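You operate a simulated robot arm through the tools that you are given. There is no shell and no other tool. Be economical: measure what you need, move in short steps, check, and stop when the job is done.

Carry out the task below with a simulated robot arm. There is one attempt and no reset: what you move stays moved.

JOB
Put the blue-capped tube on the lid table top away on the top of the test bench. Fetch the sealed teal-banded cup and set it on the bottom shelf of the drying rack. Take the orange-capped tube and leave it on top of the brown film carton on the top of the white-topped table. Push the apron box door shut. Take the teal-banded bottle on the top of the long table and put it away on the middle shelf of the store rack. Fetch the blue-banded jug from the top of the long table and set it on the purple board. Put the box marked "Towels" from the middle shelf of the parts rack on top of the white filter and the box labelled "Caps" on the second shelf from the bottom of the parts rack. Any order will do. Set down upright: sealed teal-banded cup, teal-banded bottle, blue-banded jug, box.

The check looks at the end state, three seconds after you hand in, the way a careful person would. Anything else that was tipped, shoved, dropped, spilled or broken makes it a failure. Lids that push on must go on centred and level and be pressed home; caps that screw on are set level and turned clockwise until they are tight. Flat cloth is picked up by pressing the open fingertips on it (5 to 10 N) and closing them slowly along it; thin cloth reads only 2 to 8 mm in the jaws.

ROBOT AND FRAMES
A 6-joint arm with a fingered hand on a trunk, on a base that drives. Base frame: it is fixed to the floor where the robot stands at the start and does not move with it; the origin is under the middle of the robot, x ahead of it, y to its left, z up; the surface under the hand at the start is at about z = 850. Lengths are in mm, angles in rad, forces in N, time in s.
With the tool pointing down near the work surface it reaches from about 280 to 600 mm from the robot's upright axis, wherever it stands. Its first joint turns from -2.897 to 2.897 rad. Places, roughly: apron box door [2800, 5100, 900]; blue box, grey box, purple box [0, -11250, 1000]; blue-banded jug [3000, -11000, 1000]; blue-capped tube (3x3x10 cm) [500, 0, 900]; bottom shelf of the drying rack [3000, -4300, 200]; film carton [250, -1250, 1000]; middle shelf of the store rack [-1000, 5900, 1000]; orange-capped tube (3x3x10 cm) [100, -1400, 900]; purple board (27x20x2 cm) [2900, -10200, 900]; sealed teal-banded cup (10x10x10 cm) [800, -100, 900]; second shelf of the parts rack [-100, -11600, 600]; teal-banded bottle (7x7x19 cm) [3000, -10500, 900]; top of the test bench [1100, 5800, 800]; white filter (18x26x4 cm) [-100, -11800, 1000]. Payload 3.2 kg.
The TCP is the grasp point between the finger pads, 22 mm short of the fingertips. In the tool frame z runs along the fingers and y along their closing line. Largest opening 112 mm; the body of the gripper starts 60 mm behind the TCP. The gripper is a hand of 3 fingers: y runs from the thumb to the fingers, the wrist lies at [0, 0, -218] in the tool frame, and closing takes about 1.5 s.
Orientation is told as [roll, pitch, yaw] about the base's x, y, z axes, in that order, counted from this pose: with the fingers straight down and closing along the base's y, the tool's x points along the base's -x, its y along +y and its z along -z.

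CONTROLS
- The arm moves only by the tool nudge_tool. Its argument "moves" is a list of rows, each a list of 3 entries, a list of its own where there are three numbers: the shift along the tool's x, y, z in units of 50 mm (1.0 is 50 mm), then the turn, a rotation vector about the tool's x, y, z in units of 8 degrees (1.0 is 8 degrees), then the opening, from 0 (shut) to 1 (fully open). In form: [[[x, y, z], [wx, wy, wz], fingers], ...]. A call has 1 to 8 rows; each row shifts and turns the commanded pose from where the row before left it, along the tool's axes as they then stand. A call with a number of a shift or a turn outside -1 to 1 is refused whole. A row lasts 0.2 s, in which the tool goes at most 50 mm and 0.15 rad; a call with a longer step from one row to the next is refused whole, and so is a gripper value outside its range. A pose out of reach is approached as far as the arm can. The call stops where the force on the tool passes 40 N (or 10 N more than at its start, if that is more) or the arm is blocked; 0.2 s more then pass. Each finger travels about 108 mm/s and halts on what it meets, pressing with about 23 N; the grip force reading is that of the motor and also rises with nothing between the fingers. The clock runs only during rows and for 0.2 s after the last one: add rows that do not move to give the fingers time. The reply holds the time, the measured pose of the TCP, the force on the tool along the base axes, the opening and the grip force, in the units named above and with some noise, with the torque about the TCP (base axes, N m) and any sound that the robot's microphone picked up.
- Cameras (640 x 400 px; columns grow to the right, rows downward): "scene" is now at [14.5, 175.1, 1498.4]; the picture's right is [-0.17, -0.99, 0.00], its down [-0.68, 0.12, -0.72] and it looks along [0.71, -0.12, -0.69] (base axes); focal length 259 px, centre (320, 200). "wrist" rides on the gripper at [66, 3, -80] in the tool frame; the picture's right is [-0.05, 1.00, 0.00], its down [-0.77, -0.04, -0.64] and it looks along [-0.64, -0.03, 0.77] (tool axes); focal length 275 px, centre (320, 200). There is no depth. A picture from a camera that has moved, and an enlarged one, comes with that camera's place and axes in the base frame and with its lens. The place of the scene camera against the robot may be out by one fixed shift of up to 25 mm in any direction.
- snapshot(camera): a new picture of that camera. It takes no simulated time.
- raise_lower(by): slides the trunk up (or, below 0, down) by that many mm; the arm and the scene camera ride with it, the base frame stays. It gives what a move gives, with no picture.
- base_move(legs): drives the robot by 1 to 6 legs, each [ahead, turn to the left] in mm and rad, along the robot's own axes; the way and the turn of a leg run together, so that a leg with both is an arc; at most 1500 mm and 3.142 rad a leg. The arm and the cameras ride along, it lands a little off, and it stops where it bumps. It gives what a move gives.
- grasp_type(shape): the hand has 3 fingers and takes this shape, open, in about a second: jaw (thumb against the fingers, like two jaws); tri (thumb and two fingers); tip (a fingertip pinch); poke (one finger out to press); point (the index stretched); flat (the hand flat); cup (the hand cupped); fist (a fist). The gripper value then closes the fingers along that shape, each until it touches; the sizes above hold for jaw. It gives what a move gives, with no picture.
- head_to(pan, tilt): turns the head with the scene camera to pan (to the left, within 2.705 rad either way) and tilt (down, from -0.506 to 1.204), counted from straight ahead of the robot. It gives what a move gives.
- zoom(camera, box): a new picture of the part [left, top, right, bottom] of that camera's present view, enlarged. It takes no simulated time.
- close_job(): hands the job in; it is judged then, once.

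Go step by step. Nothing tells you exact positions but the pictures and the camera data: compare them with the known pose of the tool, close in by small moves and look again before you grip or let go. The budget is 217 turns and 210 pictures, counting those below and the enlarged ones. Unless the task says otherwise, let go and move clear before handing in.

The tools are called after "Emit:" by a JSON object that holds its "method" and its "body". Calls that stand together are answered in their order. nudge_tool: Moves the arm, as the interface text tells. Its arguments: {"type":"object","properties":{"moves":{"type":"array"}},"required":["moves"]} The other tools are called the same way: raise_lower (by) slides the trunk up or down; grasp_type (shape) gives the hand a shape; base_move (legs) drives the base; head_to (pan, tilt) turns the head that bears the scene camera; snapshot (camera) takes a picture; zoom (camera, box) takes an enlarged picture of a part of a camera's view; close_job () hands the job in.

At the start:

```text
time: 0.0
ee_pos: [339.0, 39.4, 1087.3]
tcp_rot: [-0.001, 0.0, -0.001]
ft_force: [-0.5, 0.0, -0.6]
torque: [-0.02, -0.01, -0.04]
gripper_width: 112.1
finger_force: 0.2
shape: jaw
trunk travel left (down, up): [-525.0, 65.0]
robot x, y, heading: [3.4, -3.7, 0.003]
head pan, tilt: [-0.168, 0.761]
```

scene: 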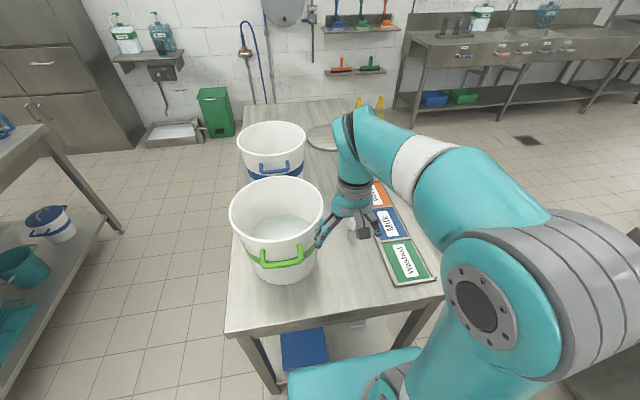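
wrist: 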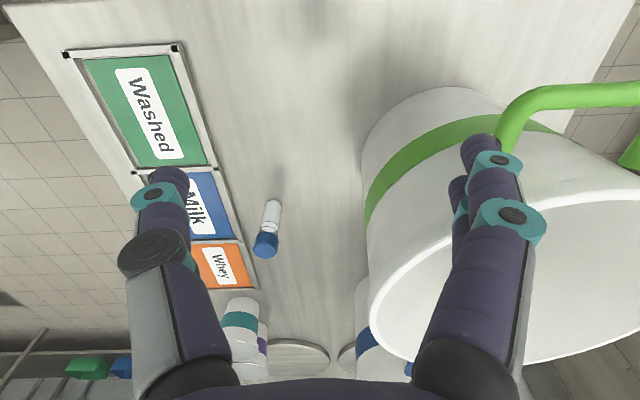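

The blue-capped tube stands at about (533, -38) on the lid table. First I look around to learn the layout and check the tube more closely.

Emit:
{"method": "zoom", "body": {"camera": "wrist", "box": [160, 150, 400, 400]}}

Emit:
{"method": "head_to", "body": {"pan": 1.2, "tilt": 0.2}}

Emit:
{"method": "snapshot", "body": {"camera": "scene"}}

Emit:
{"method": "head_to", "body": {"pan": 2.4, "tilt": 0.2}}

Emit:
{"method": "snapshot", "body": {"camera": "scene"}}

Emit:
{"method": "head_to", "body": {"pan": -1.2, "tilt": 0.2}}

Emit:
{"method": "snapshot", "body": {"camera": "scene"}}

Emit:
{"method": "head_to", "body": {"pan": -2.4, "tilt": 0.2}}

Emit:
{"method": "snapshot", "body": {"camera": "scene"}}

```text
1.60 times, centred on (280, 275) of wrist
camera zoom: at [273.4, 41.3, 1166.7], right [0.05, 1.0, 0.0], down [0.77, -0.04, 0.64], along [0.64, -0.03, -0.77], focal length 440 px, centre (384, 80)
```

zoom: 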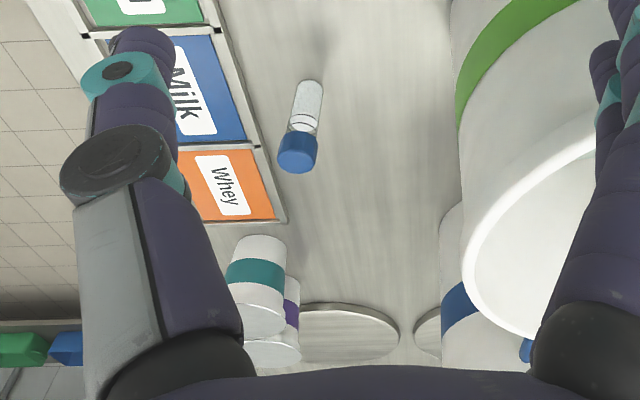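

```text
time: 1.5
ee_pos: [339.3, 38.3, 1087.4]
tcp_rot: [0.001, 0.0, 0.0]
ft_force: [0.8, -0.2, 0.6]
torque: [0.03, 0.02, 0.0]
gripper_width: 111.9
finger_force: 0.0
shape: jaw
trunk travel left (down, up): [-525.0, 65.0]
robot x, y, heading: [0.3, -0.2, -0.001]
head pan, tilt: [1.201, 0.201]
```

```text
206 pictures are left
camera scene: at [-33.0, 275.8, 1548.9], right [0.93, -0.36, 0.0], down [-0.07, -0.19, -0.98], along [0.35, 0.91, -0.2], focal length 259 px, centre (320, 200)
```

scene: 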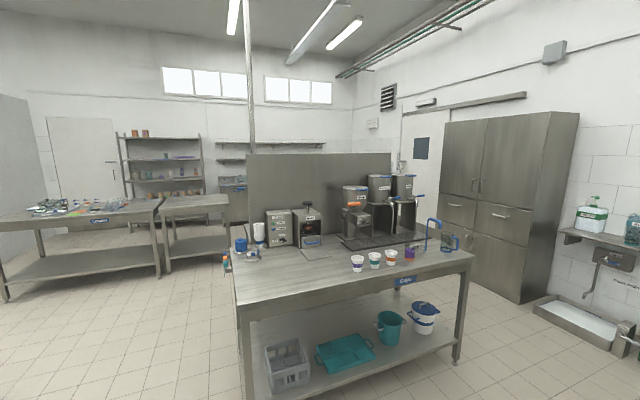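

```text
time: 2.9
ee_pos: [338.9, 39.3, 1085.0]
tcp_rot: [0.0, 0.0, 0.001]
ft_force: [0.1, -0.1, 0.4]
torque: [-0.03, 0.03, -0.04]
gripper_width: 111.6
finger_force: 0.1
shape: jaw
trunk travel left (down, up): [-525.0, 65.0]
robot x, y, heading: [-0.4, -0.7, -0.002]
head pan, tilt: [2.4, 0.201]
```

```text
205 pictures are left
camera scene: at [-135.4, 251.9, 1548.9], right [0.68, 0.74, 0.0], down [0.15, -0.13, -0.98], along [-0.72, 0.66, -0.2], focal length 259 px, centre (320, 200)
```

scene: 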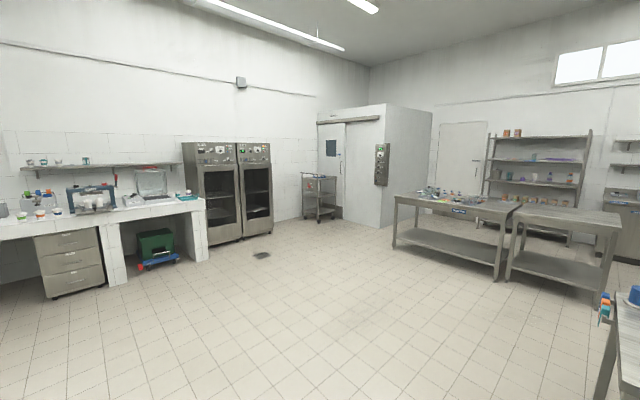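

```text
time: 5.9
ee_pos: [338.0, 37.8, 1087.1]
tcp_rot: [0.001, 0.0, -0.001]
ft_force: [0.3, 0.6, 0.7]
torque: [0.03, 0.01, 0.04]
gripper_width: 111.7
finger_force: 0.0
shape: jaw
trunk travel left (down, up): [-525.0, 65.0]
robot x, y, heading: [-0.8, -2.8, 0.0]
head pan, tilt: [-1.201, 0.201]
```

```text
204 pictures are left
camera scene: at [-33.0, 102.0, 1548.9], right [-0.93, -0.36, 0.0], down [-0.07, 0.19, -0.98], along [0.35, -0.91, -0.2], focal length 259 px, centre (320, 200)
```

scene: 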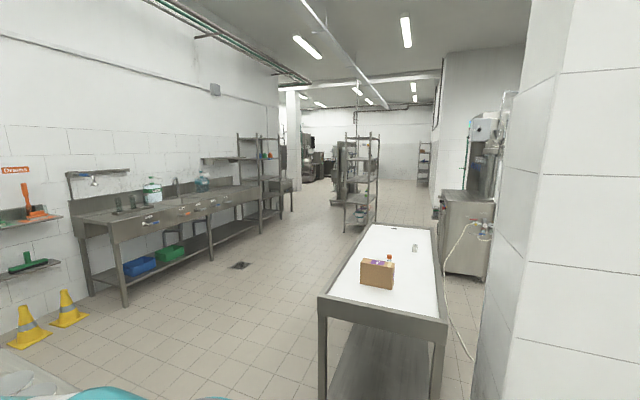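

```text
time: 7.3
ee_pos: [340.1, 39.2, 1086.7]
tcp_rot: [0.0, 0.001, -0.001]
ft_force: [0.0, -0.2, -0.9]
torque: [-0.03, 0.02, 0.01]
gripper_width: 112.0
finger_force: 0.0
shape: jaw
trunk travel left (down, up): [-525.0, 65.0]
robot x, y, heading: [3.9, -0.6, 0.0]
head pan, tilt: [-2.4, 0.201]
```

```text
203 pictures are left
camera scene: at [-135.4, 125.9, 1548.9], right [-0.68, 0.74, 0.0], down [0.15, 0.13, -0.98], along [-0.72, -0.66, -0.2], focal length 259 px, centre (320, 200)
```

scene: 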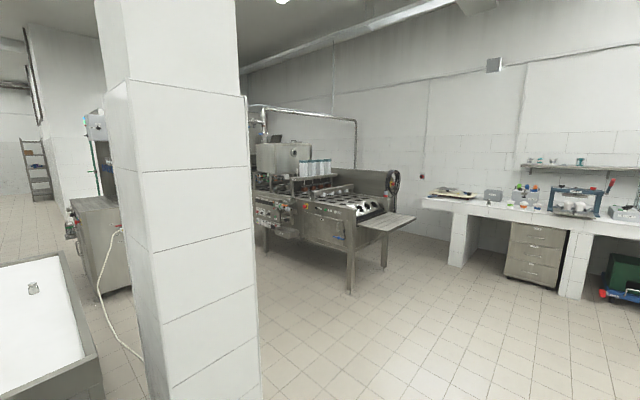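

The aisle layout is clear: test bench and racks to the north (left), the white-topped table to the right. I move over the blue-capped tube at a safe height.

Emit:
{"method": "nudge_tool", "body": {"moves": [[[-0.9, -0.38, 0], [0, 0, 0], 0.6], [[-0.9, -0.38, 0], [0, 0, 0], 0.6], [[-0.9, -0.38, 0], [0, 0, 0], 0.6], [[-0.9, -0.38, 0], [0, 0, 0], 0.6], [[0, 0, 0.8], [0, 0, 0], 0.6], [[0, 0, 0], [0, 0, 0], 0.6]]}}

Emit:
{"method": "snapshot", "body": {"camera": "wrist"}}

Emit:
{"method": "head_to", "body": {"pan": -0.168, "tilt": 0.7}}

Emit:
{"method": "snapshot", "body": {"camera": "scene"}}

```text
time: 8.7
ee_pos: [520.0, -37.8, 1046.5]
tcp_rot: [0.0, -0.002, 0.0]
ft_force: [-0.3, -0.2, 0.2]
torque: [0.0, 0.03, 0.02]
gripper_width: 67.7
finger_force: 0.0
shape: jaw
trunk travel left (down, up): [-525.0, 65.0]
robot x, y, heading: [-4.9, -4.0, -0.005]
head pan, tilt: [-2.4, 0.201]
```

```text
202 pictures are left
camera wrist: at [453.7, -35.3, 1127.2], right [0.05, 1.0, 0.0], down [0.77, -0.04, 0.64], along [0.64, -0.03, -0.77], focal length 275 px, centre (320, 200)
```

wrist: 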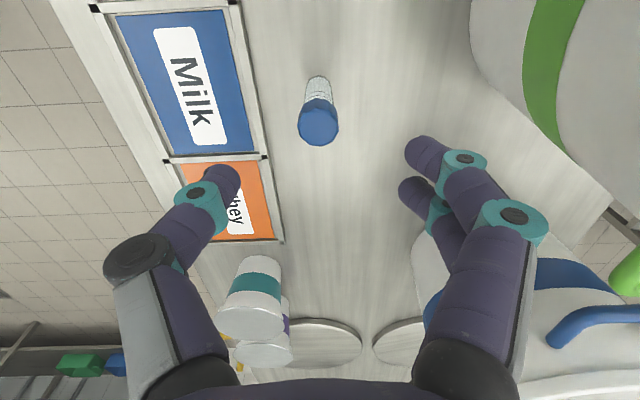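

```text
time: 10.8
ee_pos: [519.3, -37.4, 1046.3]
tcp_rot: [0.0, 0.001, -0.001]
ft_force: [0.3, -0.4, -0.5]
torque: [0.01, -0.01, -0.01]
gripper_width: 67.7
finger_force: 0.1
shape: jaw
trunk travel left (down, up): [-525.0, 65.0]
robot x, y, heading: [1.2, 2.2, 0.002]
head pan, tilt: [-0.168, 0.7]
```

```text
201 pictures are left
camera scene: at [17.0, 174.7, 1503.5], right [-0.17, -0.99, 0.0], down [-0.63, 0.11, -0.77], along [0.75, -0.13, -0.64], focal length 259 px, centre (320, 200)
```

scene: 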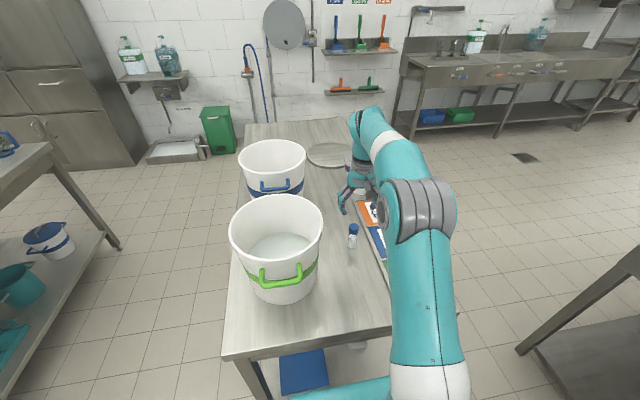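

The tube is at (534, -40) by both top and bottom rays. I lower onto it and grip.

Emit:
{"method": "nudge_tool", "body": {"moves": [[[-0.29, -0.05, 0.6], [0, 0, 0], 0.6], [[0, 0, 0.7], [0, 0, 0], 0.6], [[0, 0, 0.7], [0, 0, 0], 0.6], [[0, 0, 0.76], [0, 0, 0], 0.6], [[0, 0, 0], [0, 0, 0], 0.6], [[0, 0, 0], [0, 0, 0], 0.6]]}}

Emit:
{"method": "snapshot", "body": {"camera": "wrist"}}

```text
time: 12.2
ee_pos: [533.7, -38.6, 908.6]
tcp_rot: [0.002, -0.002, 0.001]
ft_force: [-0.4, -0.7, 0.6]
torque: [0.04, -0.01, 0.0]
gripper_width: 67.5
finger_force: 0.3
shape: jaw
trunk travel left (down, up): [-525.0, 65.0]
robot x, y, heading: [-1.7, 2.1, 0.0]
head pan, tilt: [-0.168, 0.7]
```

```text
200 pictures are left
camera wrist: at [468.9, -36.9, 988.1], right [0.05, 1.0, 0.0], down [0.77, -0.04, 0.64], along [0.64, -0.03, -0.77], focal length 275 px, centre (320, 200)
```

wrist: 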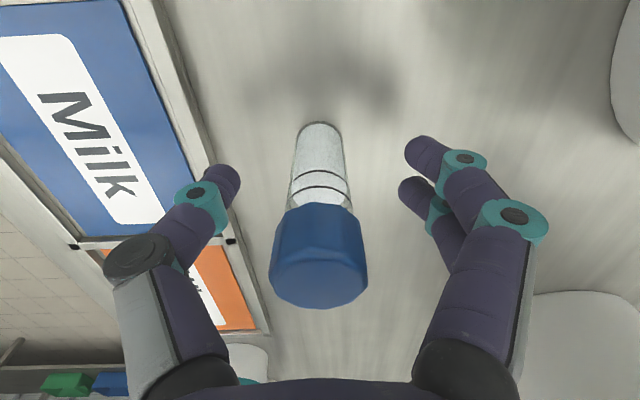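

Emit:
{"method": "nudge_tool", "body": {"moves": [[[0, 0, 0], [0, 0, 0], 0.1], [[0, 0, 0], [0, 0, 0], 0.1], [[0, 0, 0], [0, 0, 0], 0.1], [[0, 0, 0], [0, 0, 0], 0.1], [[0, 0, 0], [0, 0, 0], 0.1], [[0, 0, 0], [0, 0, 0], 0.1], [[0, 0, -0.5], [0, 0, 0], 0.1], [[0, 0, -0.5], [0, 0, 0], 0.1]]}}

Emit:
{"method": "snapshot", "body": {"camera": "wrist"}}

```text
time: 14.0
ee_pos: [534.5, -39.8, 959.0]
tcp_rot: [-0.001, 0.001, -0.001]
ft_force: [-0.9, -0.4, 0.0]
torque: [-0.01, 0.01, 0.0]
gripper_width: 13.0
finger_force: 23.2
shape: jaw
trunk travel left (down, up): [-525.0, 65.0]
robot x, y, heading: [1.7, 1.7, 0.003]
head pan, tilt: [-0.168, 0.7]
```

```text
199 pictures are left
camera wrist: at [468.4, -37.1, 1038.3], right [0.05, 1.0, 0.0], down [0.77, -0.04, 0.64], along [0.64, -0.03, -0.77], focal length 275 px, centre (320, 200)
```

wrist: 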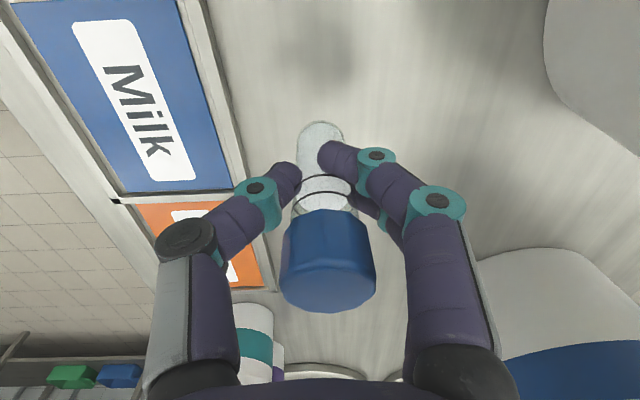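

Tube held. I raise and tuck the arm in, then back away from the lid table and turn north.

Emit:
{"method": "nudge_tool", "body": {"moves": [[[0, 0, -0.95], [0, 0, 0], 0.1], [[0, 0, -0.95], [0, 0, 0], 0.1], [[0, 0, -0.95], [0, 0, 0], 0.1], [[0, 0, -0.95], [0, 0, 0], 0.1], [[0.95, 0, 0], [0, 0, 0], 0.1], [[0.95, 0, 0], [0, 0, 0], 0.1], [[0.95, 0, 0], [0, 0, 0], 0.1]]}}

Emit:
{"method": "base_move", "body": {"legs": [[-600, 0], [0, 1.57], [1400, 0], [1400, 0]]}}

Emit:
{"method": "head_to", "body": {"pan": -0.6, "tilt": 0.35}}

Emit:
{"method": "snapshot", "body": {"camera": "scene"}}

```text
time: 15.6
ee_pos: [390.9, -39.4, 1123.4]
tcp_rot: [-0.001, -0.001, 0.0]
ft_force: [0.7, 0.0, -0.4]
torque: [-0.01, -0.02, 0.01]
gripper_width: 10.9
finger_force: 22.8
shape: jaw
out of reach, approached as far as the arm can: row 4
trunk travel left (down, up): [-525.0, 65.0]
robot x, y, heading: [-1.4, -1.7, 0.007]
head pan, tilt: [-0.168, 0.7]
```

```text
time: 35.9
ee_pos: [-502.2, 3184.5, 1123.5]
tcp_rot: [0.0, 0.001, 1.543]
ft_force: [-0.1, -0.6, -0.3]
torque: [0.0, 0.04, -0.01]
gripper_width: 11.0
finger_force: 22.7
shape: jaw
trunk travel left (down, up): [-525.0, 65.0]
robot x, y, heading: [-555.2, 2791.3, 1.543]
head pan, tilt: [-0.168, 0.7]
```

```text
time: 36.8
ee_pos: [-502.2, 3184.3, 1123.6]
tcp_rot: [-0.001, 0.0, 1.545]
ft_force: [0.4, 0.3, -1.2]
torque: [-0.01, -0.01, 0.01]
gripper_width: 11.1
finger_force: 22.9
shape: jaw
trunk travel left (down, up): [-525.0, 65.0]
robot x, y, heading: [-549.4, 2791.5, 1.545]
head pan, tilt: [-0.6, 0.351]
```

```text
198 pictures are left
camera scene: at [-671.1, 2837.4, 1534.8], right [0.81, -0.58, 0.0], down [-0.2, -0.28, -0.94], along [0.55, 0.76, -0.34], focal length 259 px, centre (320, 200)
```

scene: 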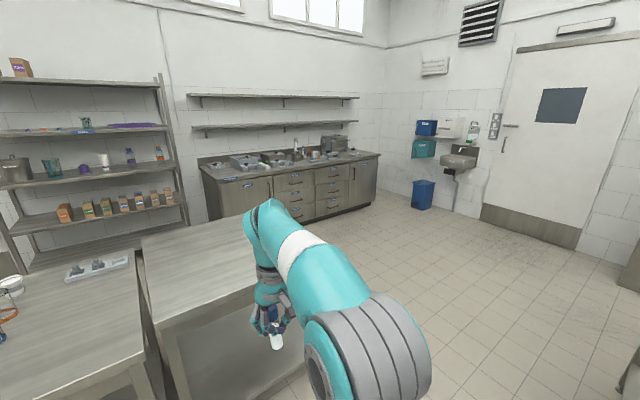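

The test bench stands along the back wall. I check the gap between the island's back and the near table before driving through.

Emit:
{"method": "head_to", "body": {"pan": -1.5, "tilt": 0.6}}

Emit:
{"method": "snapshot", "body": {"camera": "scene"}}

```text
time: 38.0
ee_pos: [-502.7, 3186.0, 1123.6]
tcp_rot: [0.001, 0.0, 1.544]
ft_force: [-0.2, -0.6, -1.6]
torque: [0.01, 0.0, 0.01]
gripper_width: 11.0
finger_force: 22.4
shape: jaw
trunk travel left (down, up): [-525.0, 65.0]
robot x, y, heading: [-552.0, 2791.6, 1.545]
head pan, tilt: [-1.499, 0.6]
```

```text
197 pictures are left
camera scene: at [-637.2, 2766.0, 1512.2], right [0.05, -1.0, 0.0], down [-0.56, -0.03, -0.83], along [0.82, 0.04, -0.56], focal length 259 px, centre (320, 200)
```

scene: 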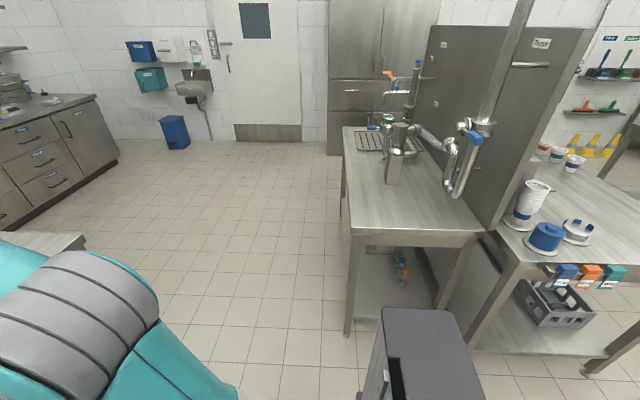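

The gap is wide (about y 2640–3800). I drive through it and stand in front of the test bench.

Emit:
{"method": "base_move", "body": {"legs": [[420, 0], [0, -1.545], [1350, 0], [0, 1.57], [1450, 0]]}}

Emit:
{"method": "head_to", "body": {"pan": -0.1, "tilt": 0.5}}

Emit:
{"method": "snapshot", "body": {"camera": "scene"}}

```text
time: 61.4
ee_pos: [906.3, 5047.3, 1123.9]
tcp_rot: [-0.001, -0.001, 1.544]
ft_force: [0.1, -0.8, 0.2]
torque: [0.01, 0.03, -0.03]
gripper_width: 11.2
finger_force: 23.2
shape: jaw
trunk travel left (down, up): [-525.0, 65.0]
robot x, y, heading: [859.0, 4661.7, 1.54]
head pan, tilt: [-1.499, 0.6]
```

```text
time: 62.9
ee_pos: [906.9, 5047.0, 1124.7]
tcp_rot: [-0.001, 0.001, 1.543]
ft_force: [0.1, -0.6, -0.2]
torque: [0.01, -0.02, -0.04]
gripper_width: 11.2
finger_force: 22.9
shape: jaw
trunk travel left (down, up): [-525.0, 65.0]
robot x, y, heading: [857.5, 4655.7, 1.545]
head pan, tilt: [-0.099, 0.499]
```

```text
196 pictures are left
camera scene: at [693.9, 4715.1, 1521.2], right [0.99, -0.13, 0.0], down [-0.06, -0.47, -0.88], along [0.11, 0.87, -0.48], focal length 259 px, centre (320, 200)
```

scene: 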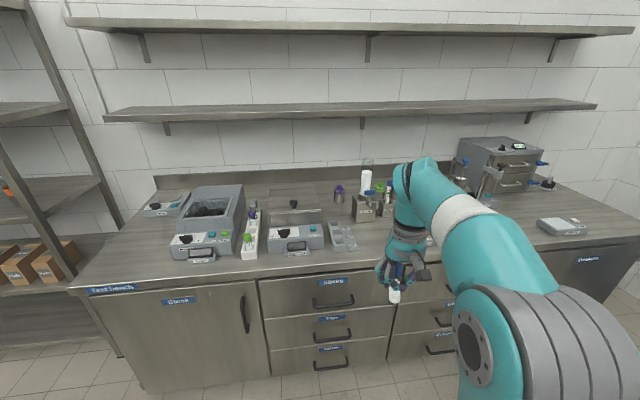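

I am at the test bench. I look through the wrist camera to find a free spot on its top.

Emit:
{"method": "snapshot", "body": {"camera": "wrist"}}

```text
195 pictures are left
camera wrist: at [902.4, 4979.9, 1204.2], right [-1.0, 0.07, 0.0], down [0.06, 0.77, 0.64], along [0.05, 0.63, -0.77], focal length 275 px, centre (320, 200)
```

wrist: 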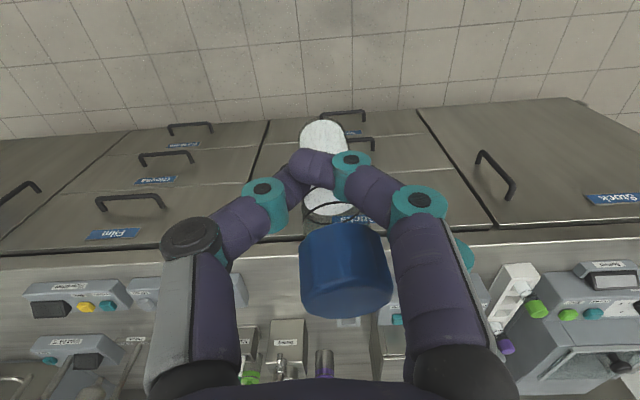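

I swing the hand left to uncover the right part of the bench for the head camera.

Emit:
{"method": "nudge_tool", "body": {"moves": [[[0, 0.95, 0], [0, 0, 0], 0.1], [[0, 0.95, 0], [0, 0, 0], 0.1], [[0, 0.95, 0], [0, 0, 0], 0.1], [[0, 0.95, 0], [0, 0, 0], 0.1], [[0, 0.95, 0], [0, 0, 0], 0.1], [[0, 0.95, 0], [0, 0, 0], 0.1]]}}

Emit:
{"method": "head_to", "body": {"pan": -0.5, "tilt": 0.6}}

Emit:
{"method": "snapshot", "body": {"camera": "scene"}}

Emit:
{"method": "snapshot", "body": {"camera": "wrist"}}

```text
time: 64.3
ee_pos: [618.9, 5053.6, 1125.8]
tcp_rot: [0.001, -0.001, 1.542]
ft_force: [0.0, -1.1, -0.3]
torque: [0.01, -0.02, -0.01]
gripper_width: 10.7
finger_force: 22.4
shape: jaw
trunk travel left (down, up): [-525.0, 65.0]
robot x, y, heading: [855.1, 4656.7, 1.542]
head pan, tilt: [-0.099, 0.499]
```

```text
time: 65.2
ee_pos: [620.9, 5054.2, 1125.8]
tcp_rot: [-0.001, 0.001, 1.542]
ft_force: [-0.3, 0.4, -1.5]
torque: [0.0, -0.02, -0.02]
gripper_width: 10.5
finger_force: 23.2
shape: jaw
trunk travel left (down, up): [-525.0, 65.0]
robot x, y, heading: [853.2, 4656.4, 1.54]
head pan, tilt: [-0.499, 0.6]
```

```text
194 pictures are left
camera scene: at [726.6, 4701.3, 1512.2], right [0.86, -0.5, 0.0], down [-0.28, -0.49, -0.83], along [0.41, 0.71, -0.56], focal length 259 px, centre (320, 200)
```

scene: 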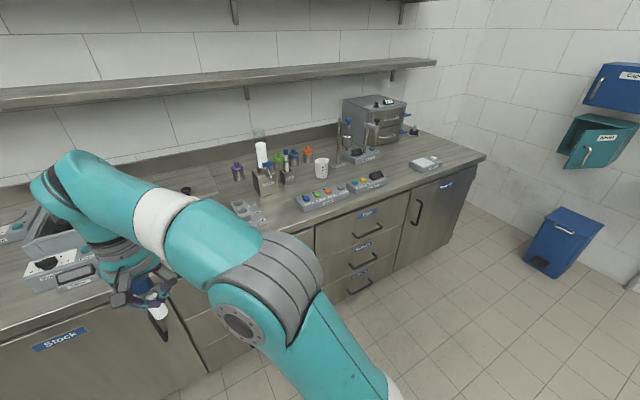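

```text
193 pictures are left
camera wrist: at [616.9, 4987.0, 1205.6], right [-1.0, 0.07, 0.0], down [0.06, 0.77, 0.64], along [0.05, 0.63, -0.77], focal length 275 px, centre (320, 200)
```

wrist: 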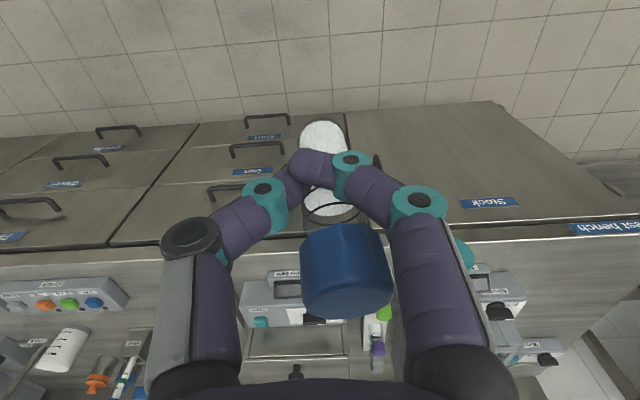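

The apron box (teal, door ajar) is on the right wall. I zoom to choose the spot on the bench.

Emit:
{"method": "zoom", "body": {"camera": "scene", "box": [220, 100, 500, 260]}}

Emit:
{"method": "zoom", "body": {"camera": "scene", "box": [520, 50, 640, 200]}}

```text
2.29 times, centred on (360, 180) of scene
camera zoom: at [726.6, 4701.3, 1512.2], right [0.86, -0.5, 0.0], down [-0.28, -0.49, -0.83], along [0.41, 0.71, -0.56], focal length 591 px, centre (229, 246)
```

zoom: 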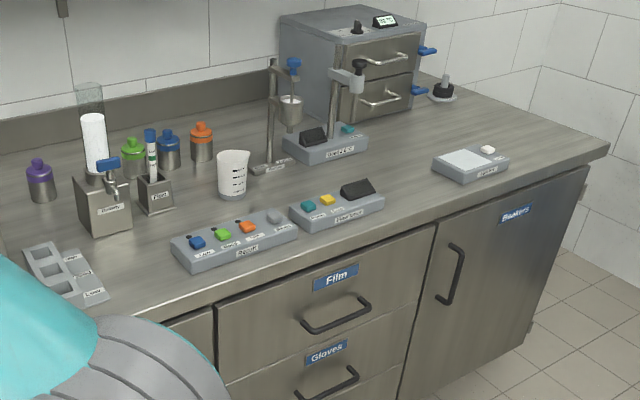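

```text
2.67 times, centred on (580, 125) of scene
camera zoom: at [726.6, 4701.3, 1512.2], right [0.86, -0.5, 0.0], down [-0.28, -0.49, -0.83], along [0.41, 0.71, -0.56], focal length 690 px, centre (-373, 400)
```

zoom: 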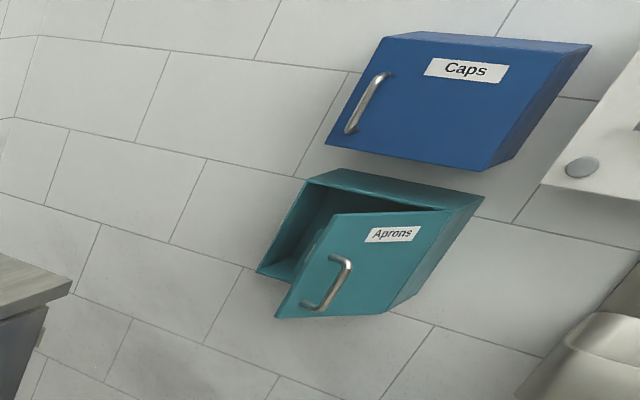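

There is a clear patch around (1740, 5575) between the display panel and the scale. I recentre the arm and drive over in front of it.

Emit:
{"method": "nudge_tool", "body": {"moves": [[[0, -0.95, 0], [0, 0, 0], 0.1], [[0, -0.95, 0], [0, 0, 0], 0.1], [[0, -0.95, 0], [0, 0, 0], 0.1], [[0, -0.95, 0], [0, 0, 0], 0.1], [[0, -0.95, 0], [0, 0, 0], 0.1], [[0, 0, 0], [0, 0, 0], 0.1]]}}

Emit:
{"method": "base_move", "body": {"legs": [[0, -1.542], [880, 0], [0, 1.57], [350, 0]]}}

Emit:
{"method": "snapshot", "body": {"camera": "wrist"}}

Emit:
{"method": "snapshot", "body": {"camera": "scene"}}

```text
time: 66.6
ee_pos: [860.7, 5047.9, 1124.1]
tcp_rot: [0.0, -0.001, 1.542]
ft_force: [0.5, 0.4, -0.2]
torque: [0.03, 0.01, 0.0]
gripper_width: 10.9
finger_force: 22.5
shape: jaw
trunk travel left (down, up): [-525.0, 65.0]
robot x, y, heading: [856.1, 4659.2, 1.541]
head pan, tilt: [-0.499, 0.6]
```

```text
time: 80.7
ee_pos: [1728.9, 5410.8, 1124.0]
tcp_rot: [-0.001, -0.001, 1.585]
ft_force: [0.6, -0.2, -0.8]
torque: [0.01, 0.0, -0.01]
gripper_width: 10.8
finger_force: 23.6
shape: jaw
trunk travel left (down, up): [-525.0, 65.0]
robot x, y, heading: [1743.0, 5014.9, 1.583]
head pan, tilt: [-0.499, 0.6]
```

```text
190 pictures are left
camera wrist: at [1727.5, 5342.7, 1204.1], right [-1.0, 0.03, 0.0], down [0.02, 0.77, 0.64], along [0.02, 0.64, -0.77], focal length 275 px, centre (320, 200)
```

wrist: 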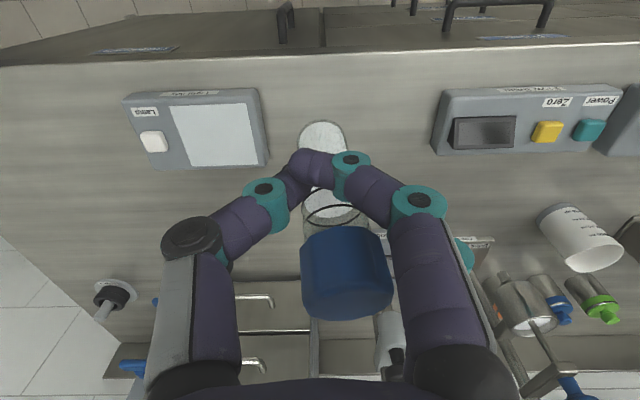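

```text
189 pictures are left
camera scene: at [1611.6, 5058.2, 1512.1], right [0.89, -0.46, 0.0], down [-0.26, -0.5, -0.82], along [0.38, 0.73, -0.57], focal length 259 px, centre (320, 200)
```

scene: 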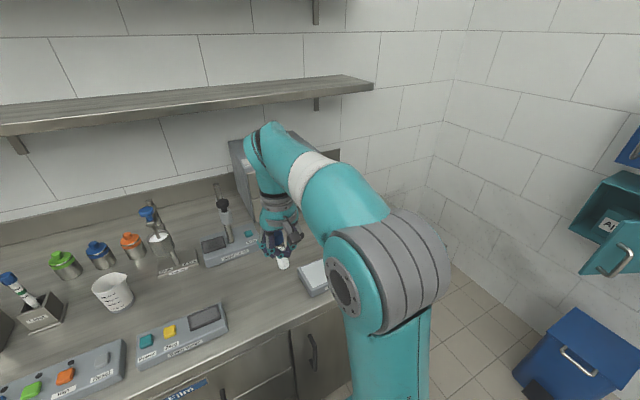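

The gap between scale and panel is about 230 mm wide, centred near (1693, 5515). I move above it and come down most of the way.

Emit:
{"method": "nudge_tool", "body": {"moves": [[[-0.7, 0.24, 0], [0, 0, 0], 0.1], [[-0.7, 0.24, 0], [0, 0, 0], 0.1], [[-0.7, 0.24, 0], [0, 0, 0], 0.1], [[0, 0, 0.8], [0, 0, 0], 0.1], [[0, 0, 0.8], [0, 0, 0], 0.1], [[0, 0, 0.8], [0, 0, 0], 0.1], [[0, 0, 0.8], [0, 0, 0], 0.1], [[0, 0, 0], [0, 0, 0], 0.1]]}}

Emit:
{"method": "snapshot", "body": {"camera": "wrist"}}

Emit:
{"method": "snapshot", "body": {"camera": "scene"}}

```text
time: 82.5
ee_pos: [1691.2, 5515.0, 963.0]
tcp_rot: [0.003, 0.001, 1.587]
ft_force: [-0.7, 0.0, -0.6]
torque: [-0.03, -0.01, -0.01]
gripper_width: 10.1
finger_force: 23.3
shape: jaw
trunk travel left (down, up): [-525.0, 65.0]
robot x, y, heading: [1744.7, 5020.4, 1.587]
head pan, tilt: [-0.499, 0.6]
```

```text
188 pictures are left
camera wrist: at [1689.7, 5446.9, 1043.4], right [-1.0, 0.03, 0.0], down [0.02, 0.77, 0.64], along [0.02, 0.64, -0.77], focal length 275 px, centre (320, 200)
```

wrist: 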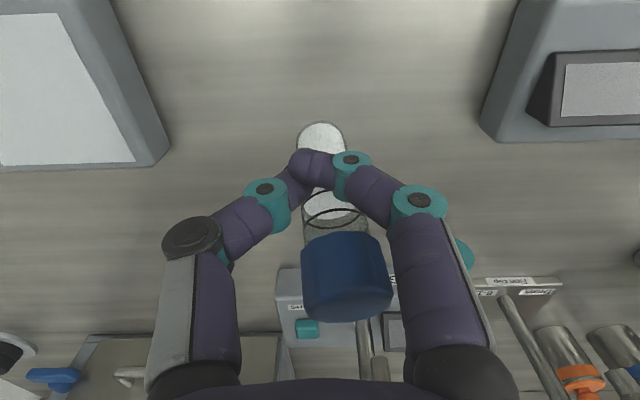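

```text
187 pictures are left
camera scene: at [1611.5, 5057.7, 1512.1], right [0.89, -0.46, 0.0], down [-0.26, -0.5, -0.83], along [0.38, 0.73, -0.56], focal length 259 px, centre (320, 200)
```

scene: 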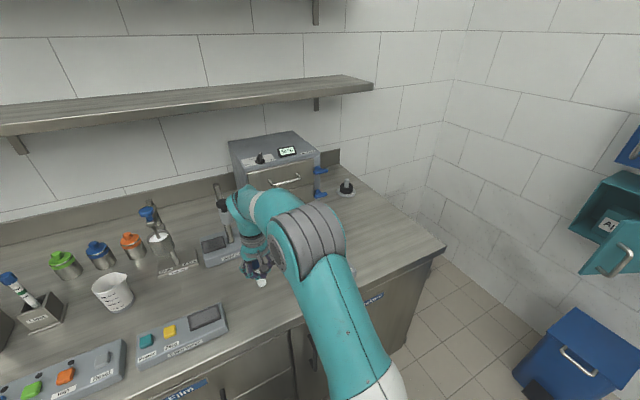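

Emit:
{"method": "nudge_tool", "body": {"moves": [[[0, 0, 0.5], [0, 0, 0], 0.1], [[0, 0, 0.3], [0, 0, 0], 0.1], [[0, 0, 0.1], [0, 0, 0], 0.1], [[0, 0, 0], [0, 0, 0], 0.1]]}}

Emit:
{"method": "snapshot", "body": {"camera": "wrist"}}

```text
time: 83.5
ee_pos: [1690.4, 5515.2, 919.0]
tcp_rot: [0.0, -0.002, 1.585]
ft_force: [-0.5, -1.0, -1.2]
torque: [-0.01, -0.01, 0.0]
gripper_width: 10.3
finger_force: 23.4
shape: jaw
trunk travel left (down, up): [-525.0, 65.0]
robot x, y, heading: [1742.9, 5019.4, 1.584]
head pan, tilt: [-0.499, 0.6]
```

```text
186 pictures are left
camera wrist: at [1689.5, 5446.8, 998.9], right [-1.0, 0.03, 0.0], down [0.02, 0.77, 0.64], along [0.02, 0.64, -0.77], focal length 275 px, centre (320, 200)
```

wrist: 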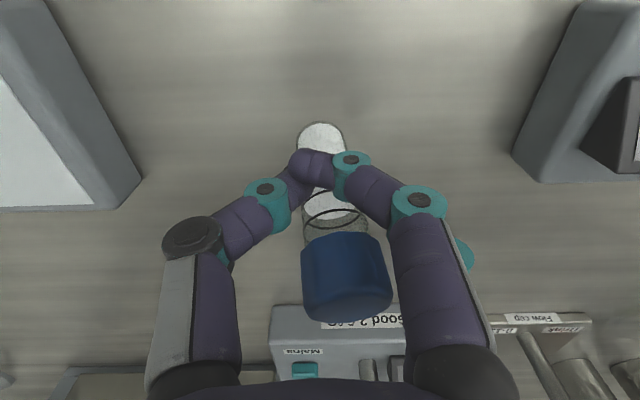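

Emit:
{"method": "nudge_tool", "body": {"moves": [[[0, 0, 0.1], [0, 0, 0], 0.1], [[0, 0, 0.06], [0, 0, 0], 0.1], [[0, 0, 0], [0, 0, 0], 0.1]]}}

```text
time: 84.3
ee_pos: [1691.0, 5515.0, 910.3]
tcp_rot: [0.0, 0.001, 1.587]
ft_force: [0.4, -0.1, 0.0]
torque: [-0.03, -0.01, 0.02]
gripper_width: 10.2
finger_force: 22.7
shape: jaw
trunk travel left (down, up): [-525.0, 65.0]
robot x, y, heading: [1742.9, 5019.6, 1.583]
head pan, tilt: [-0.499, 0.6]
```

Emit:
{"method": "nudge_tool", "body": {"moves": [[[0, 0, 0.06], [0, 0, 0], 0.1], [[0, 0, 0], [0, 0, 0], 0.1]]}}

Emit:
{"method": "nudge_tool", "body": {"moves": [[[0, 0, 0.06], [0, 0, 0], 0.1], [[0, 0, 0], [0, 0, 0], 0.1]]}}

Emit:
{"method": "nudge_tool", "body": {"moves": [[[0, 0, 0.06], [0, 0, 0], 0.1], [[0, 0, 0], [0, 0, 0], 0.1]]}}

```text
time: 84.9
ee_pos: [1690.0, 5514.7, 907.9]
tcp_rot: [0.0, 0.0, 1.587]
ft_force: [0.4, -0.4, 1.3]
torque: [0.02, 0.01, 0.0]
gripper_width: 10.3
finger_force: 23.5
shape: jaw
trunk travel left (down, up): [-525.0, 65.0]
robot x, y, heading: [1744.6, 5022.4, 1.583]
head pan, tilt: [-0.499, 0.6]
```

```text
time: 85.5
ee_pos: [1690.9, 5514.3, 906.6]
tcp_rot: [0.001, -0.004, 1.586]
ft_force: [-0.4, -2.4, 14.4]
torque: [0.08, 0.07, 0.0]
gripper_width: 11.1
finger_force: 23.3
shape: jaw
trunk travel left (down, up): [-525.0, 65.0]
robot x, y, heading: [1743.4, 5019.9, 1.586]
head pan, tilt: [-0.499, 0.6]
```

```text
time: 86.1
ee_pos: [1690.6, 5513.9, 903.3]
tcp_rot: [0.002, -0.004, 1.588]
ft_force: [0.8, -4.4, 25.5]
torque: [0.14, 0.15, 0.04]
gripper_width: 13.2
finger_force: 22.8
shape: jaw
trunk travel left (down, up): [-525.0, 65.0]
robot x, y, heading: [1741.0, 5015.9, 1.583]
head pan, tilt: [-0.499, 0.6]
```

Contact at about z 907. I ease back, release and rise.

Emit:
{"method": "nudge_tool", "body": {"moves": [[[0, 0, -0.08], [0, 0, 0], 0.1], [[0, 0, 0], [0, 0, 0.0], 0.25], [[0, 0, 0], [0, 0, 0], 0.4], [[0, 0, 0], [0, 0, 0], 0.6], [[0, 0, 0], [0, 0, 0], 0.6], [[0, 0, 0], [0, 0, 0], 0.6]]}}

Emit:
{"method": "nudge_tool", "body": {"moves": [[[0, 0, -0.9], [0, 0, 0], 0.6], [[0, 0, -0.9], [0, 0, 0], 0.6], [[0, 0, -0.9], [0, 0, 0], 0.6], [[0, 0, -0.9], [0, 0, 0], 0.6]]}}

Emit:
{"method": "snapshot", "body": {"camera": "wrist"}}

```text
time: 87.5
ee_pos: [1690.7, 5514.1, 905.0]
tcp_rot: [0.0, 0.0, 1.585]
ft_force: [-0.7, -1.1, 1.3]
torque: [-0.03, -0.01, 0.0]
gripper_width: 66.8
finger_force: 0.0
shape: jaw
trunk travel left (down, up): [-525.0, 65.0]
robot x, y, heading: [1745.4, 5018.0, 1.589]
head pan, tilt: [-0.499, 0.6]
```

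```text
time: 88.5
ee_pos: [1691.1, 5513.6, 1085.3]
tcp_rot: [0.002, -0.001, 1.588]
ft_force: [-0.2, -0.1, -0.8]
torque: [0.02, 0.0, -0.01]
gripper_width: 66.7
finger_force: 0.2
shape: jaw
trunk travel left (down, up): [-525.0, 65.0]
robot x, y, heading: [1741.2, 5021.1, 1.589]
head pan, tilt: [-0.499, 0.6]
```

```text
185 pictures are left
camera wrist: at [1690.0, 5445.9, 1165.2], right [-1.0, 0.03, 0.0], down [0.02, 0.77, 0.64], along [0.02, 0.64, -0.77], focal length 275 px, centre (320, 200)
```

wrist: 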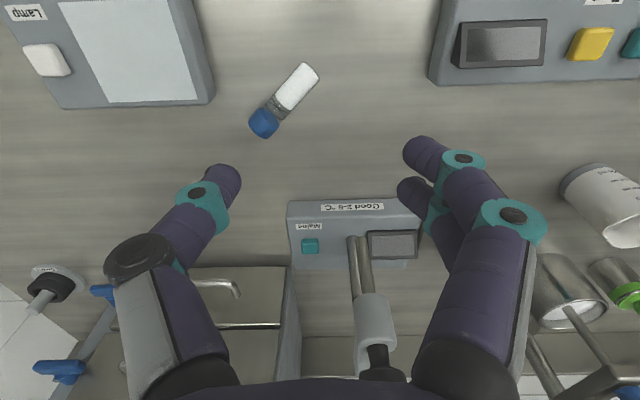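

The tube tipped when released and now lies on the bench; the job does not require tubes upright. I check it is at rest.

Emit:
{"method": "nudge_tool", "body": {"moves": [[[0.5, 0, 0], [0, 0, 0], 1], [[0.5, 0, 0], [0, 0, 0], 1], [[0, 0, 0], [0, 0, 0], 1], [[0, 0, 0], [0, 0, 0], 1]]}}

Emit:
{"method": "snapshot", "body": {"camera": "wrist"}}

```text
time: 89.5
ee_pos: [1692.2, 5463.7, 1084.4]
tcp_rot: [0.0, 0.001, 1.587]
ft_force: [-0.2, 0.2, -0.2]
torque: [0.01, 0.07, 0.01]
gripper_width: 111.8
finger_force: 0.0
shape: jaw
trunk travel left (down, up): [-525.0, 65.0]
robot x, y, heading: [1743.2, 5021.6, 1.588]
head pan, tilt: [-0.499, 0.6]
```

```text
184 pictures are left
camera wrist: at [1690.6, 5396.2, 1164.8], right [-1.0, 0.03, 0.0], down [0.02, 0.77, 0.64], along [0.02, 0.64, -0.77], focal length 275 px, centre (320, 200)
```

wrist: 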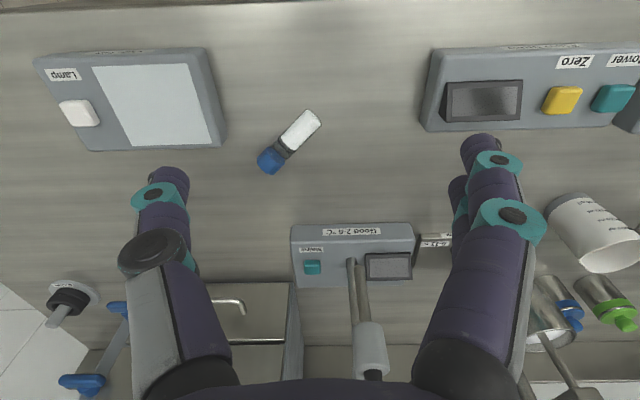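

The tube is at rest on the bench. Next the apron box door: I lift the hand, back off and turn to face the right-hand wall.

Emit:
{"method": "nudge_tool", "body": {"moves": [[[0.5, 0, -0.7], [0, 0, 0], 1], [[0.5, 0, -0.3], [0, 0, 0], 0.5], [[0.5, 0, 0], [0, 0, 0], 0.0]]}}

Emit:
{"method": "base_move", "body": {"legs": [[-80, 0], [0, -1.587], [200, 0]]}}

Emit:
{"method": "head_to", "body": {"pan": 0.0, "tilt": 0.5}}

Emit:
{"method": "snapshot", "body": {"camera": "scene"}}

Emit:
{"method": "snapshot", "body": {"camera": "wrist"}}

```text
time: 90.3
ee_pos: [1692.3, 5387.6, 1135.6]
tcp_rot: [0.0, 0.0, 1.587]
ft_force: [0.5, 0.2, 0.5]
torque: [0.03, -0.03, -0.01]
gripper_width: 0.0
finger_force: 0.1
shape: jaw
trunk travel left (down, up): [-525.0, 65.0]
robot x, y, heading: [1744.1, 5019.9, 1.588]
head pan, tilt: [-0.499, 0.6]
```

```text
time: 96.5
ee_pos: [2315.8, 4973.2, 1134.8]
tcp_rot: [0.002, -0.001, -0.014]
ft_force: [0.6, -0.4, 0.3]
torque: [0.0, 0.01, 0.04]
gripper_width: 0.3
finger_force: 22.9
shape: jaw
trunk travel left (down, up): [-525.0, 65.0]
robot x, y, heading: [1941.8, 4935.1, -0.014]
head pan, tilt: [-0.499, 0.6]
```

```text
time: 97.4
ee_pos: [2314.4, 4973.5, 1136.8]
tcp_rot: [0.0, 0.0, -0.013]
ft_force: [0.5, -0.8, -1.2]
torque: [0.01, 0.01, 0.01]
gripper_width: 0.1
finger_force: 22.9
shape: jaw
trunk travel left (down, up): [-525.0, 65.0]
robot x, y, heading: [1946.2, 4938.9, -0.011]
head pan, tilt: [0.0, 0.499]
```

```text
183 pictures are left
camera scene: at [1969.6, 5124.2, 1521.2], right [-0.02, -1.0, 0.0], down [-0.48, 0.01, -0.88], along [0.88, -0.01, -0.48], focal length 259 px, centre (320, 200)
```

scene: 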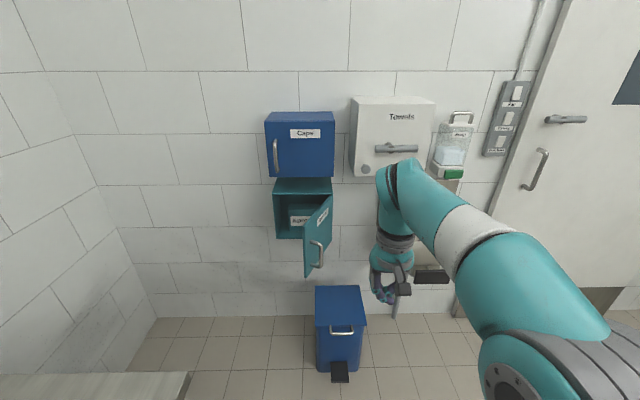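

```text
182 pictures are left
camera wrist: at [2248.6, 4976.9, 1215.7], right [0.06, 1.0, 0.0], down [0.77, -0.05, 0.64], along [0.64, -0.04, -0.77], focal length 275 px, centre (320, 200)
```

wrist: 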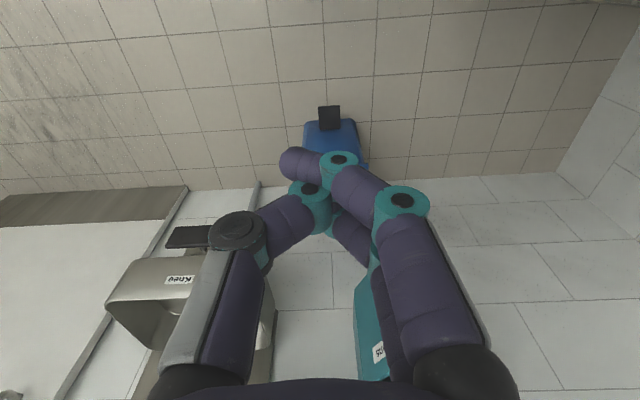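

The apron door is hinged on its right side (about y 5062, x 2930) with its free edge near (2695, 5171). I drive closer, then tilt the hand forward to push it from the outer side.

Emit:
{"method": "base_move", "body": {"legs": [[290, 0]]}}

Emit:
{"method": "nudge_tool", "body": {"moves": [[[0.3, 0, 0], [0, -1, 0], 0], [[0, 0, 0], [0, -1, 0], 0], [[0, 0, 0], [0, -1, 0], 0], [[0, 0, 0], [0, -1, 0], 0], [[0, 0, 0], [0, -1, 0], 0], [[0, 0, 0], [0, -1, 0], 0], [[0, 0, 0], [0, -1, 0], 0], [[0, 0, 0], [0, -1, 0], 0]]}}

Emit:
{"method": "snapshot", "body": {"camera": "scene"}}

Emit:
{"method": "snapshot", "body": {"camera": "wrist"}}

```text
time: 99.4
ee_pos: [2606.6, 4968.8, 1134.8]
tcp_rot: [-0.001, 0.001, -0.015]
ft_force: [0.7, -0.7, -0.1]
torque: [0.01, 0.01, 0.01]
gripper_width: 0.1
finger_force: 22.9
shape: jaw
trunk travel left (down, up): [-525.0, 65.0]
robot x, y, heading: [2233.1, 4928.1, -0.014]
head pan, tilt: [0.0, 0.499]
```

```text
time: 101.2
ee_pos: [2595.7, 4972.1, 1142.5]
tcp_rot: [0.003, -1.115, -0.013]
ft_force: [0.3, 0.1, 0.1]
torque: [-0.04, 0.01, 0.02]
gripper_width: 0.1
finger_force: 23.1
shape: jaw
out of reach, approached as far as the arm can: row 8
trunk travel left (down, up): [-525.0, 65.0]
robot x, y, heading: [2233.3, 4932.9, -0.011]
head pan, tilt: [0.0, 0.499]
```

```text
181 pictures are left
camera scene: at [2262.2, 5120.0, 1521.2], right [-0.01, -1.0, 0.0], down [-0.48, 0.01, -0.88], along [0.88, -0.01, -0.48], focal length 259 px, centre (320, 200)
```

scene: 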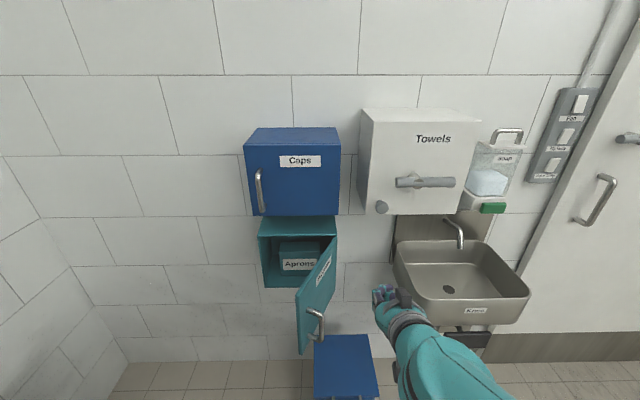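

```text
180 pictures are left
camera wrist: at [2494.8, 4975.1, 1118.2], right [0.03, 1.0, 0.04], down [-0.23, -0.03, 0.97], along [0.97, -0.04, 0.23], focal length 275 px, centre (320, 200)
```

wrist: 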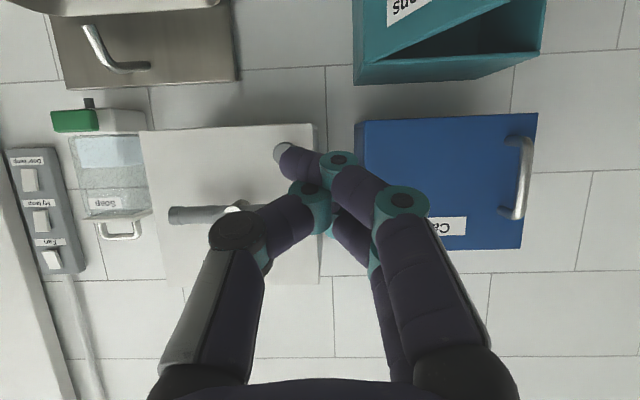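

Two views agree: door spans z 773–1020, free edge at (2709, 5166), hinge at (2933, 5065). I bring the closed hand to the outer side of the door at z≈960.

Emit:
{"method": "nudge_tool", "body": {"moves": [[[0.47, 0.23, 0.69], [0, 0, 0], 0], [[0.47, 0.23, 0.69], [0, 0, 0], 0], [[0.47, 0.23, 0.69], [0, 0, 0], 0], [[0.47, 0.23, 0.69], [0, 0, 0], 0], [[0.47, 0.23, 0.69], [0, 0, 0], 0], [[0, 0, 0], [0, 0, 0], 0]]}}

Emit:
{"method": "snapshot", "body": {"camera": "scene"}}

Emit:
{"method": "snapshot", "body": {"camera": "wrist"}}

```text
time: 102.6
ee_pos: [2716.8, 5033.6, 977.5]
tcp_rot: [0.001, -1.117, -0.016]
ft_force: [-0.8, 0.1, -0.1]
torque: [-0.01, -0.02, -0.01]
gripper_width: 0.2
finger_force: 22.6
shape: jaw
out of reach, approached as far as the arm can: row 1, 2
trunk travel left (down, up): [-525.0, 65.0]
robot x, y, heading: [2235.2, 4928.7, -0.015]
head pan, tilt: [0.0, 0.499]
```

```text
179 pictures are left
camera scene: at [2262.1, 5120.0, 1521.2], right [-0.01, -1.0, 0.0], down [-0.48, 0.01, -0.88], along [0.88, -0.01, -0.48], focal length 259 px, centre (320, 200)
```

scene: 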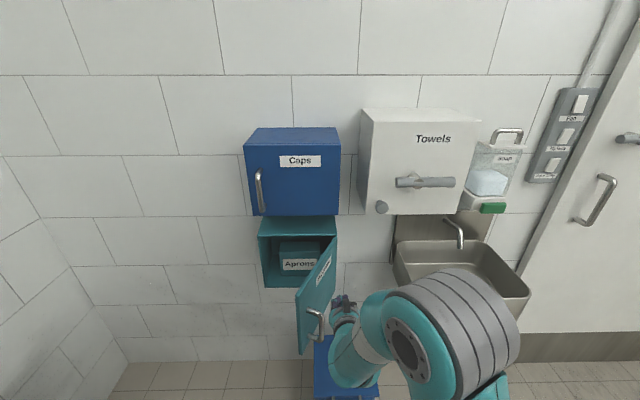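

```text
178 pictures are left
camera wrist: at [2615.5, 5037.0, 954.1], right [0.04, 1.0, 0.04], down [-0.23, -0.03, 0.97], along [0.97, -0.04, 0.23], focal length 275 px, centre (320, 200)
```

wrist: 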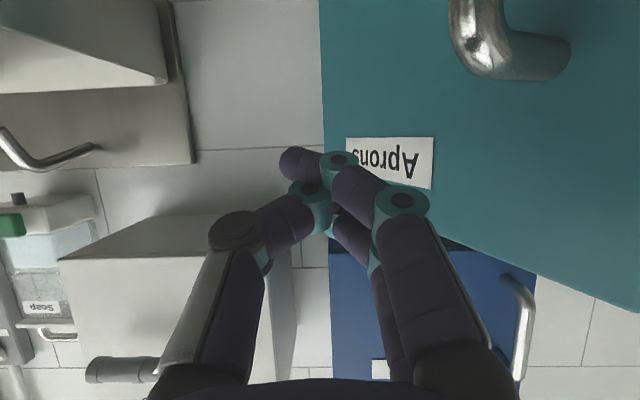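

I sweep the hand against the outer face, following the door's arc.

Emit:
{"method": "nudge_tool", "body": {"moves": [[[-0.05, 0.76, 0.45], [0, 0, 0], 0], [[-0.05, 0.76, 0.45], [0, 0, 0], 0], [[-0.16, 0.77, 0.34], [0, 0, 0], 0], [[-0.16, 0.77, 0.34], [0, 0, 0], 0]]}}

Emit:
{"method": "snapshot", "body": {"camera": "scene"}}

```text
time: 103.6
ee_pos: [2798.1, 5187.0, 963.8]
tcp_rot: [0.001, -1.118, -0.017]
ft_force: [0.5, 0.0, -1.2]
torque: [0.01, 0.02, 0.01]
gripper_width: 0.0
finger_force: 23.2
shape: jaw
trunk travel left (down, up): [-525.0, 65.0]
robot x, y, heading: [2234.5, 4934.0, -0.015]
head pan, tilt: [0.0, 0.499]
```

```text
177 pictures are left
camera scene: at [2262.3, 5120.6, 1521.1], right [-0.01, -1.0, 0.0], down [-0.48, 0.01, -0.88], along [0.88, -0.01, -0.48], focal length 259 px, centre (320, 200)
```

scene: 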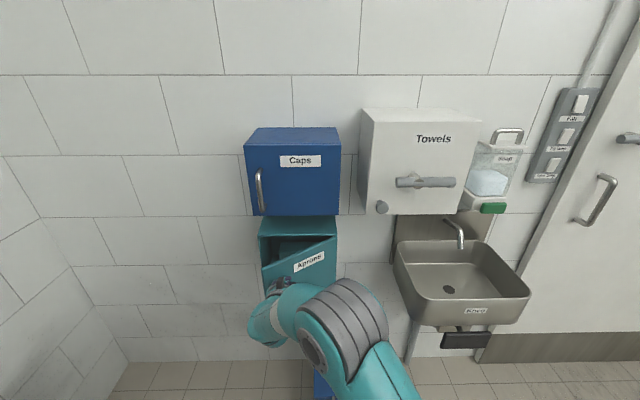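

The door is swinging shut. I continue the push along the arc.

Emit:
{"method": "nudge_tool", "body": {"moves": [[[-0.22, 0.38, 0.45], [0, 0, 0], 0], [[-0.22, 0.38, 0.45], [0, 0, 0], 0], [[-0.2, 0.2, 0.4], [0, 0, 0], 0], [[-0.1, 0.1, 0.2], [0, 0, 0], 0], [[0, 0, 0], [0, 0, 0], 0]]}}

Emit:
{"method": "snapshot", "body": {"camera": "scene"}}

```text
time: 104.8
ee_pos: [2882.6, 5236.8, 964.2]
tcp_rot: [0.002, -1.118, -0.018]
ft_force: [-0.2, 0.5, 0.2]
torque: [0.05, -0.02, -0.02]
gripper_width: 0.0
finger_force: 22.8
shape: jaw
trunk travel left (down, up): [-525.0, 65.0]
robot x, y, heading: [2232.6, 4932.4, -0.015]
head pan, tilt: [0.0, 0.499]
```

```text
176 pictures are left
camera scene: at [2262.1, 5120.1, 1521.2], right [-0.01, -1.0, 0.0], down [-0.48, 0.01, -0.88], along [0.88, -0.01, -0.48], focal length 259 px, centre (320, 200)
```

scene: 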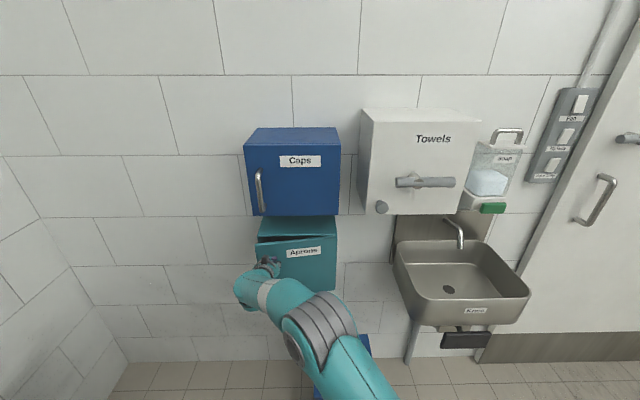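

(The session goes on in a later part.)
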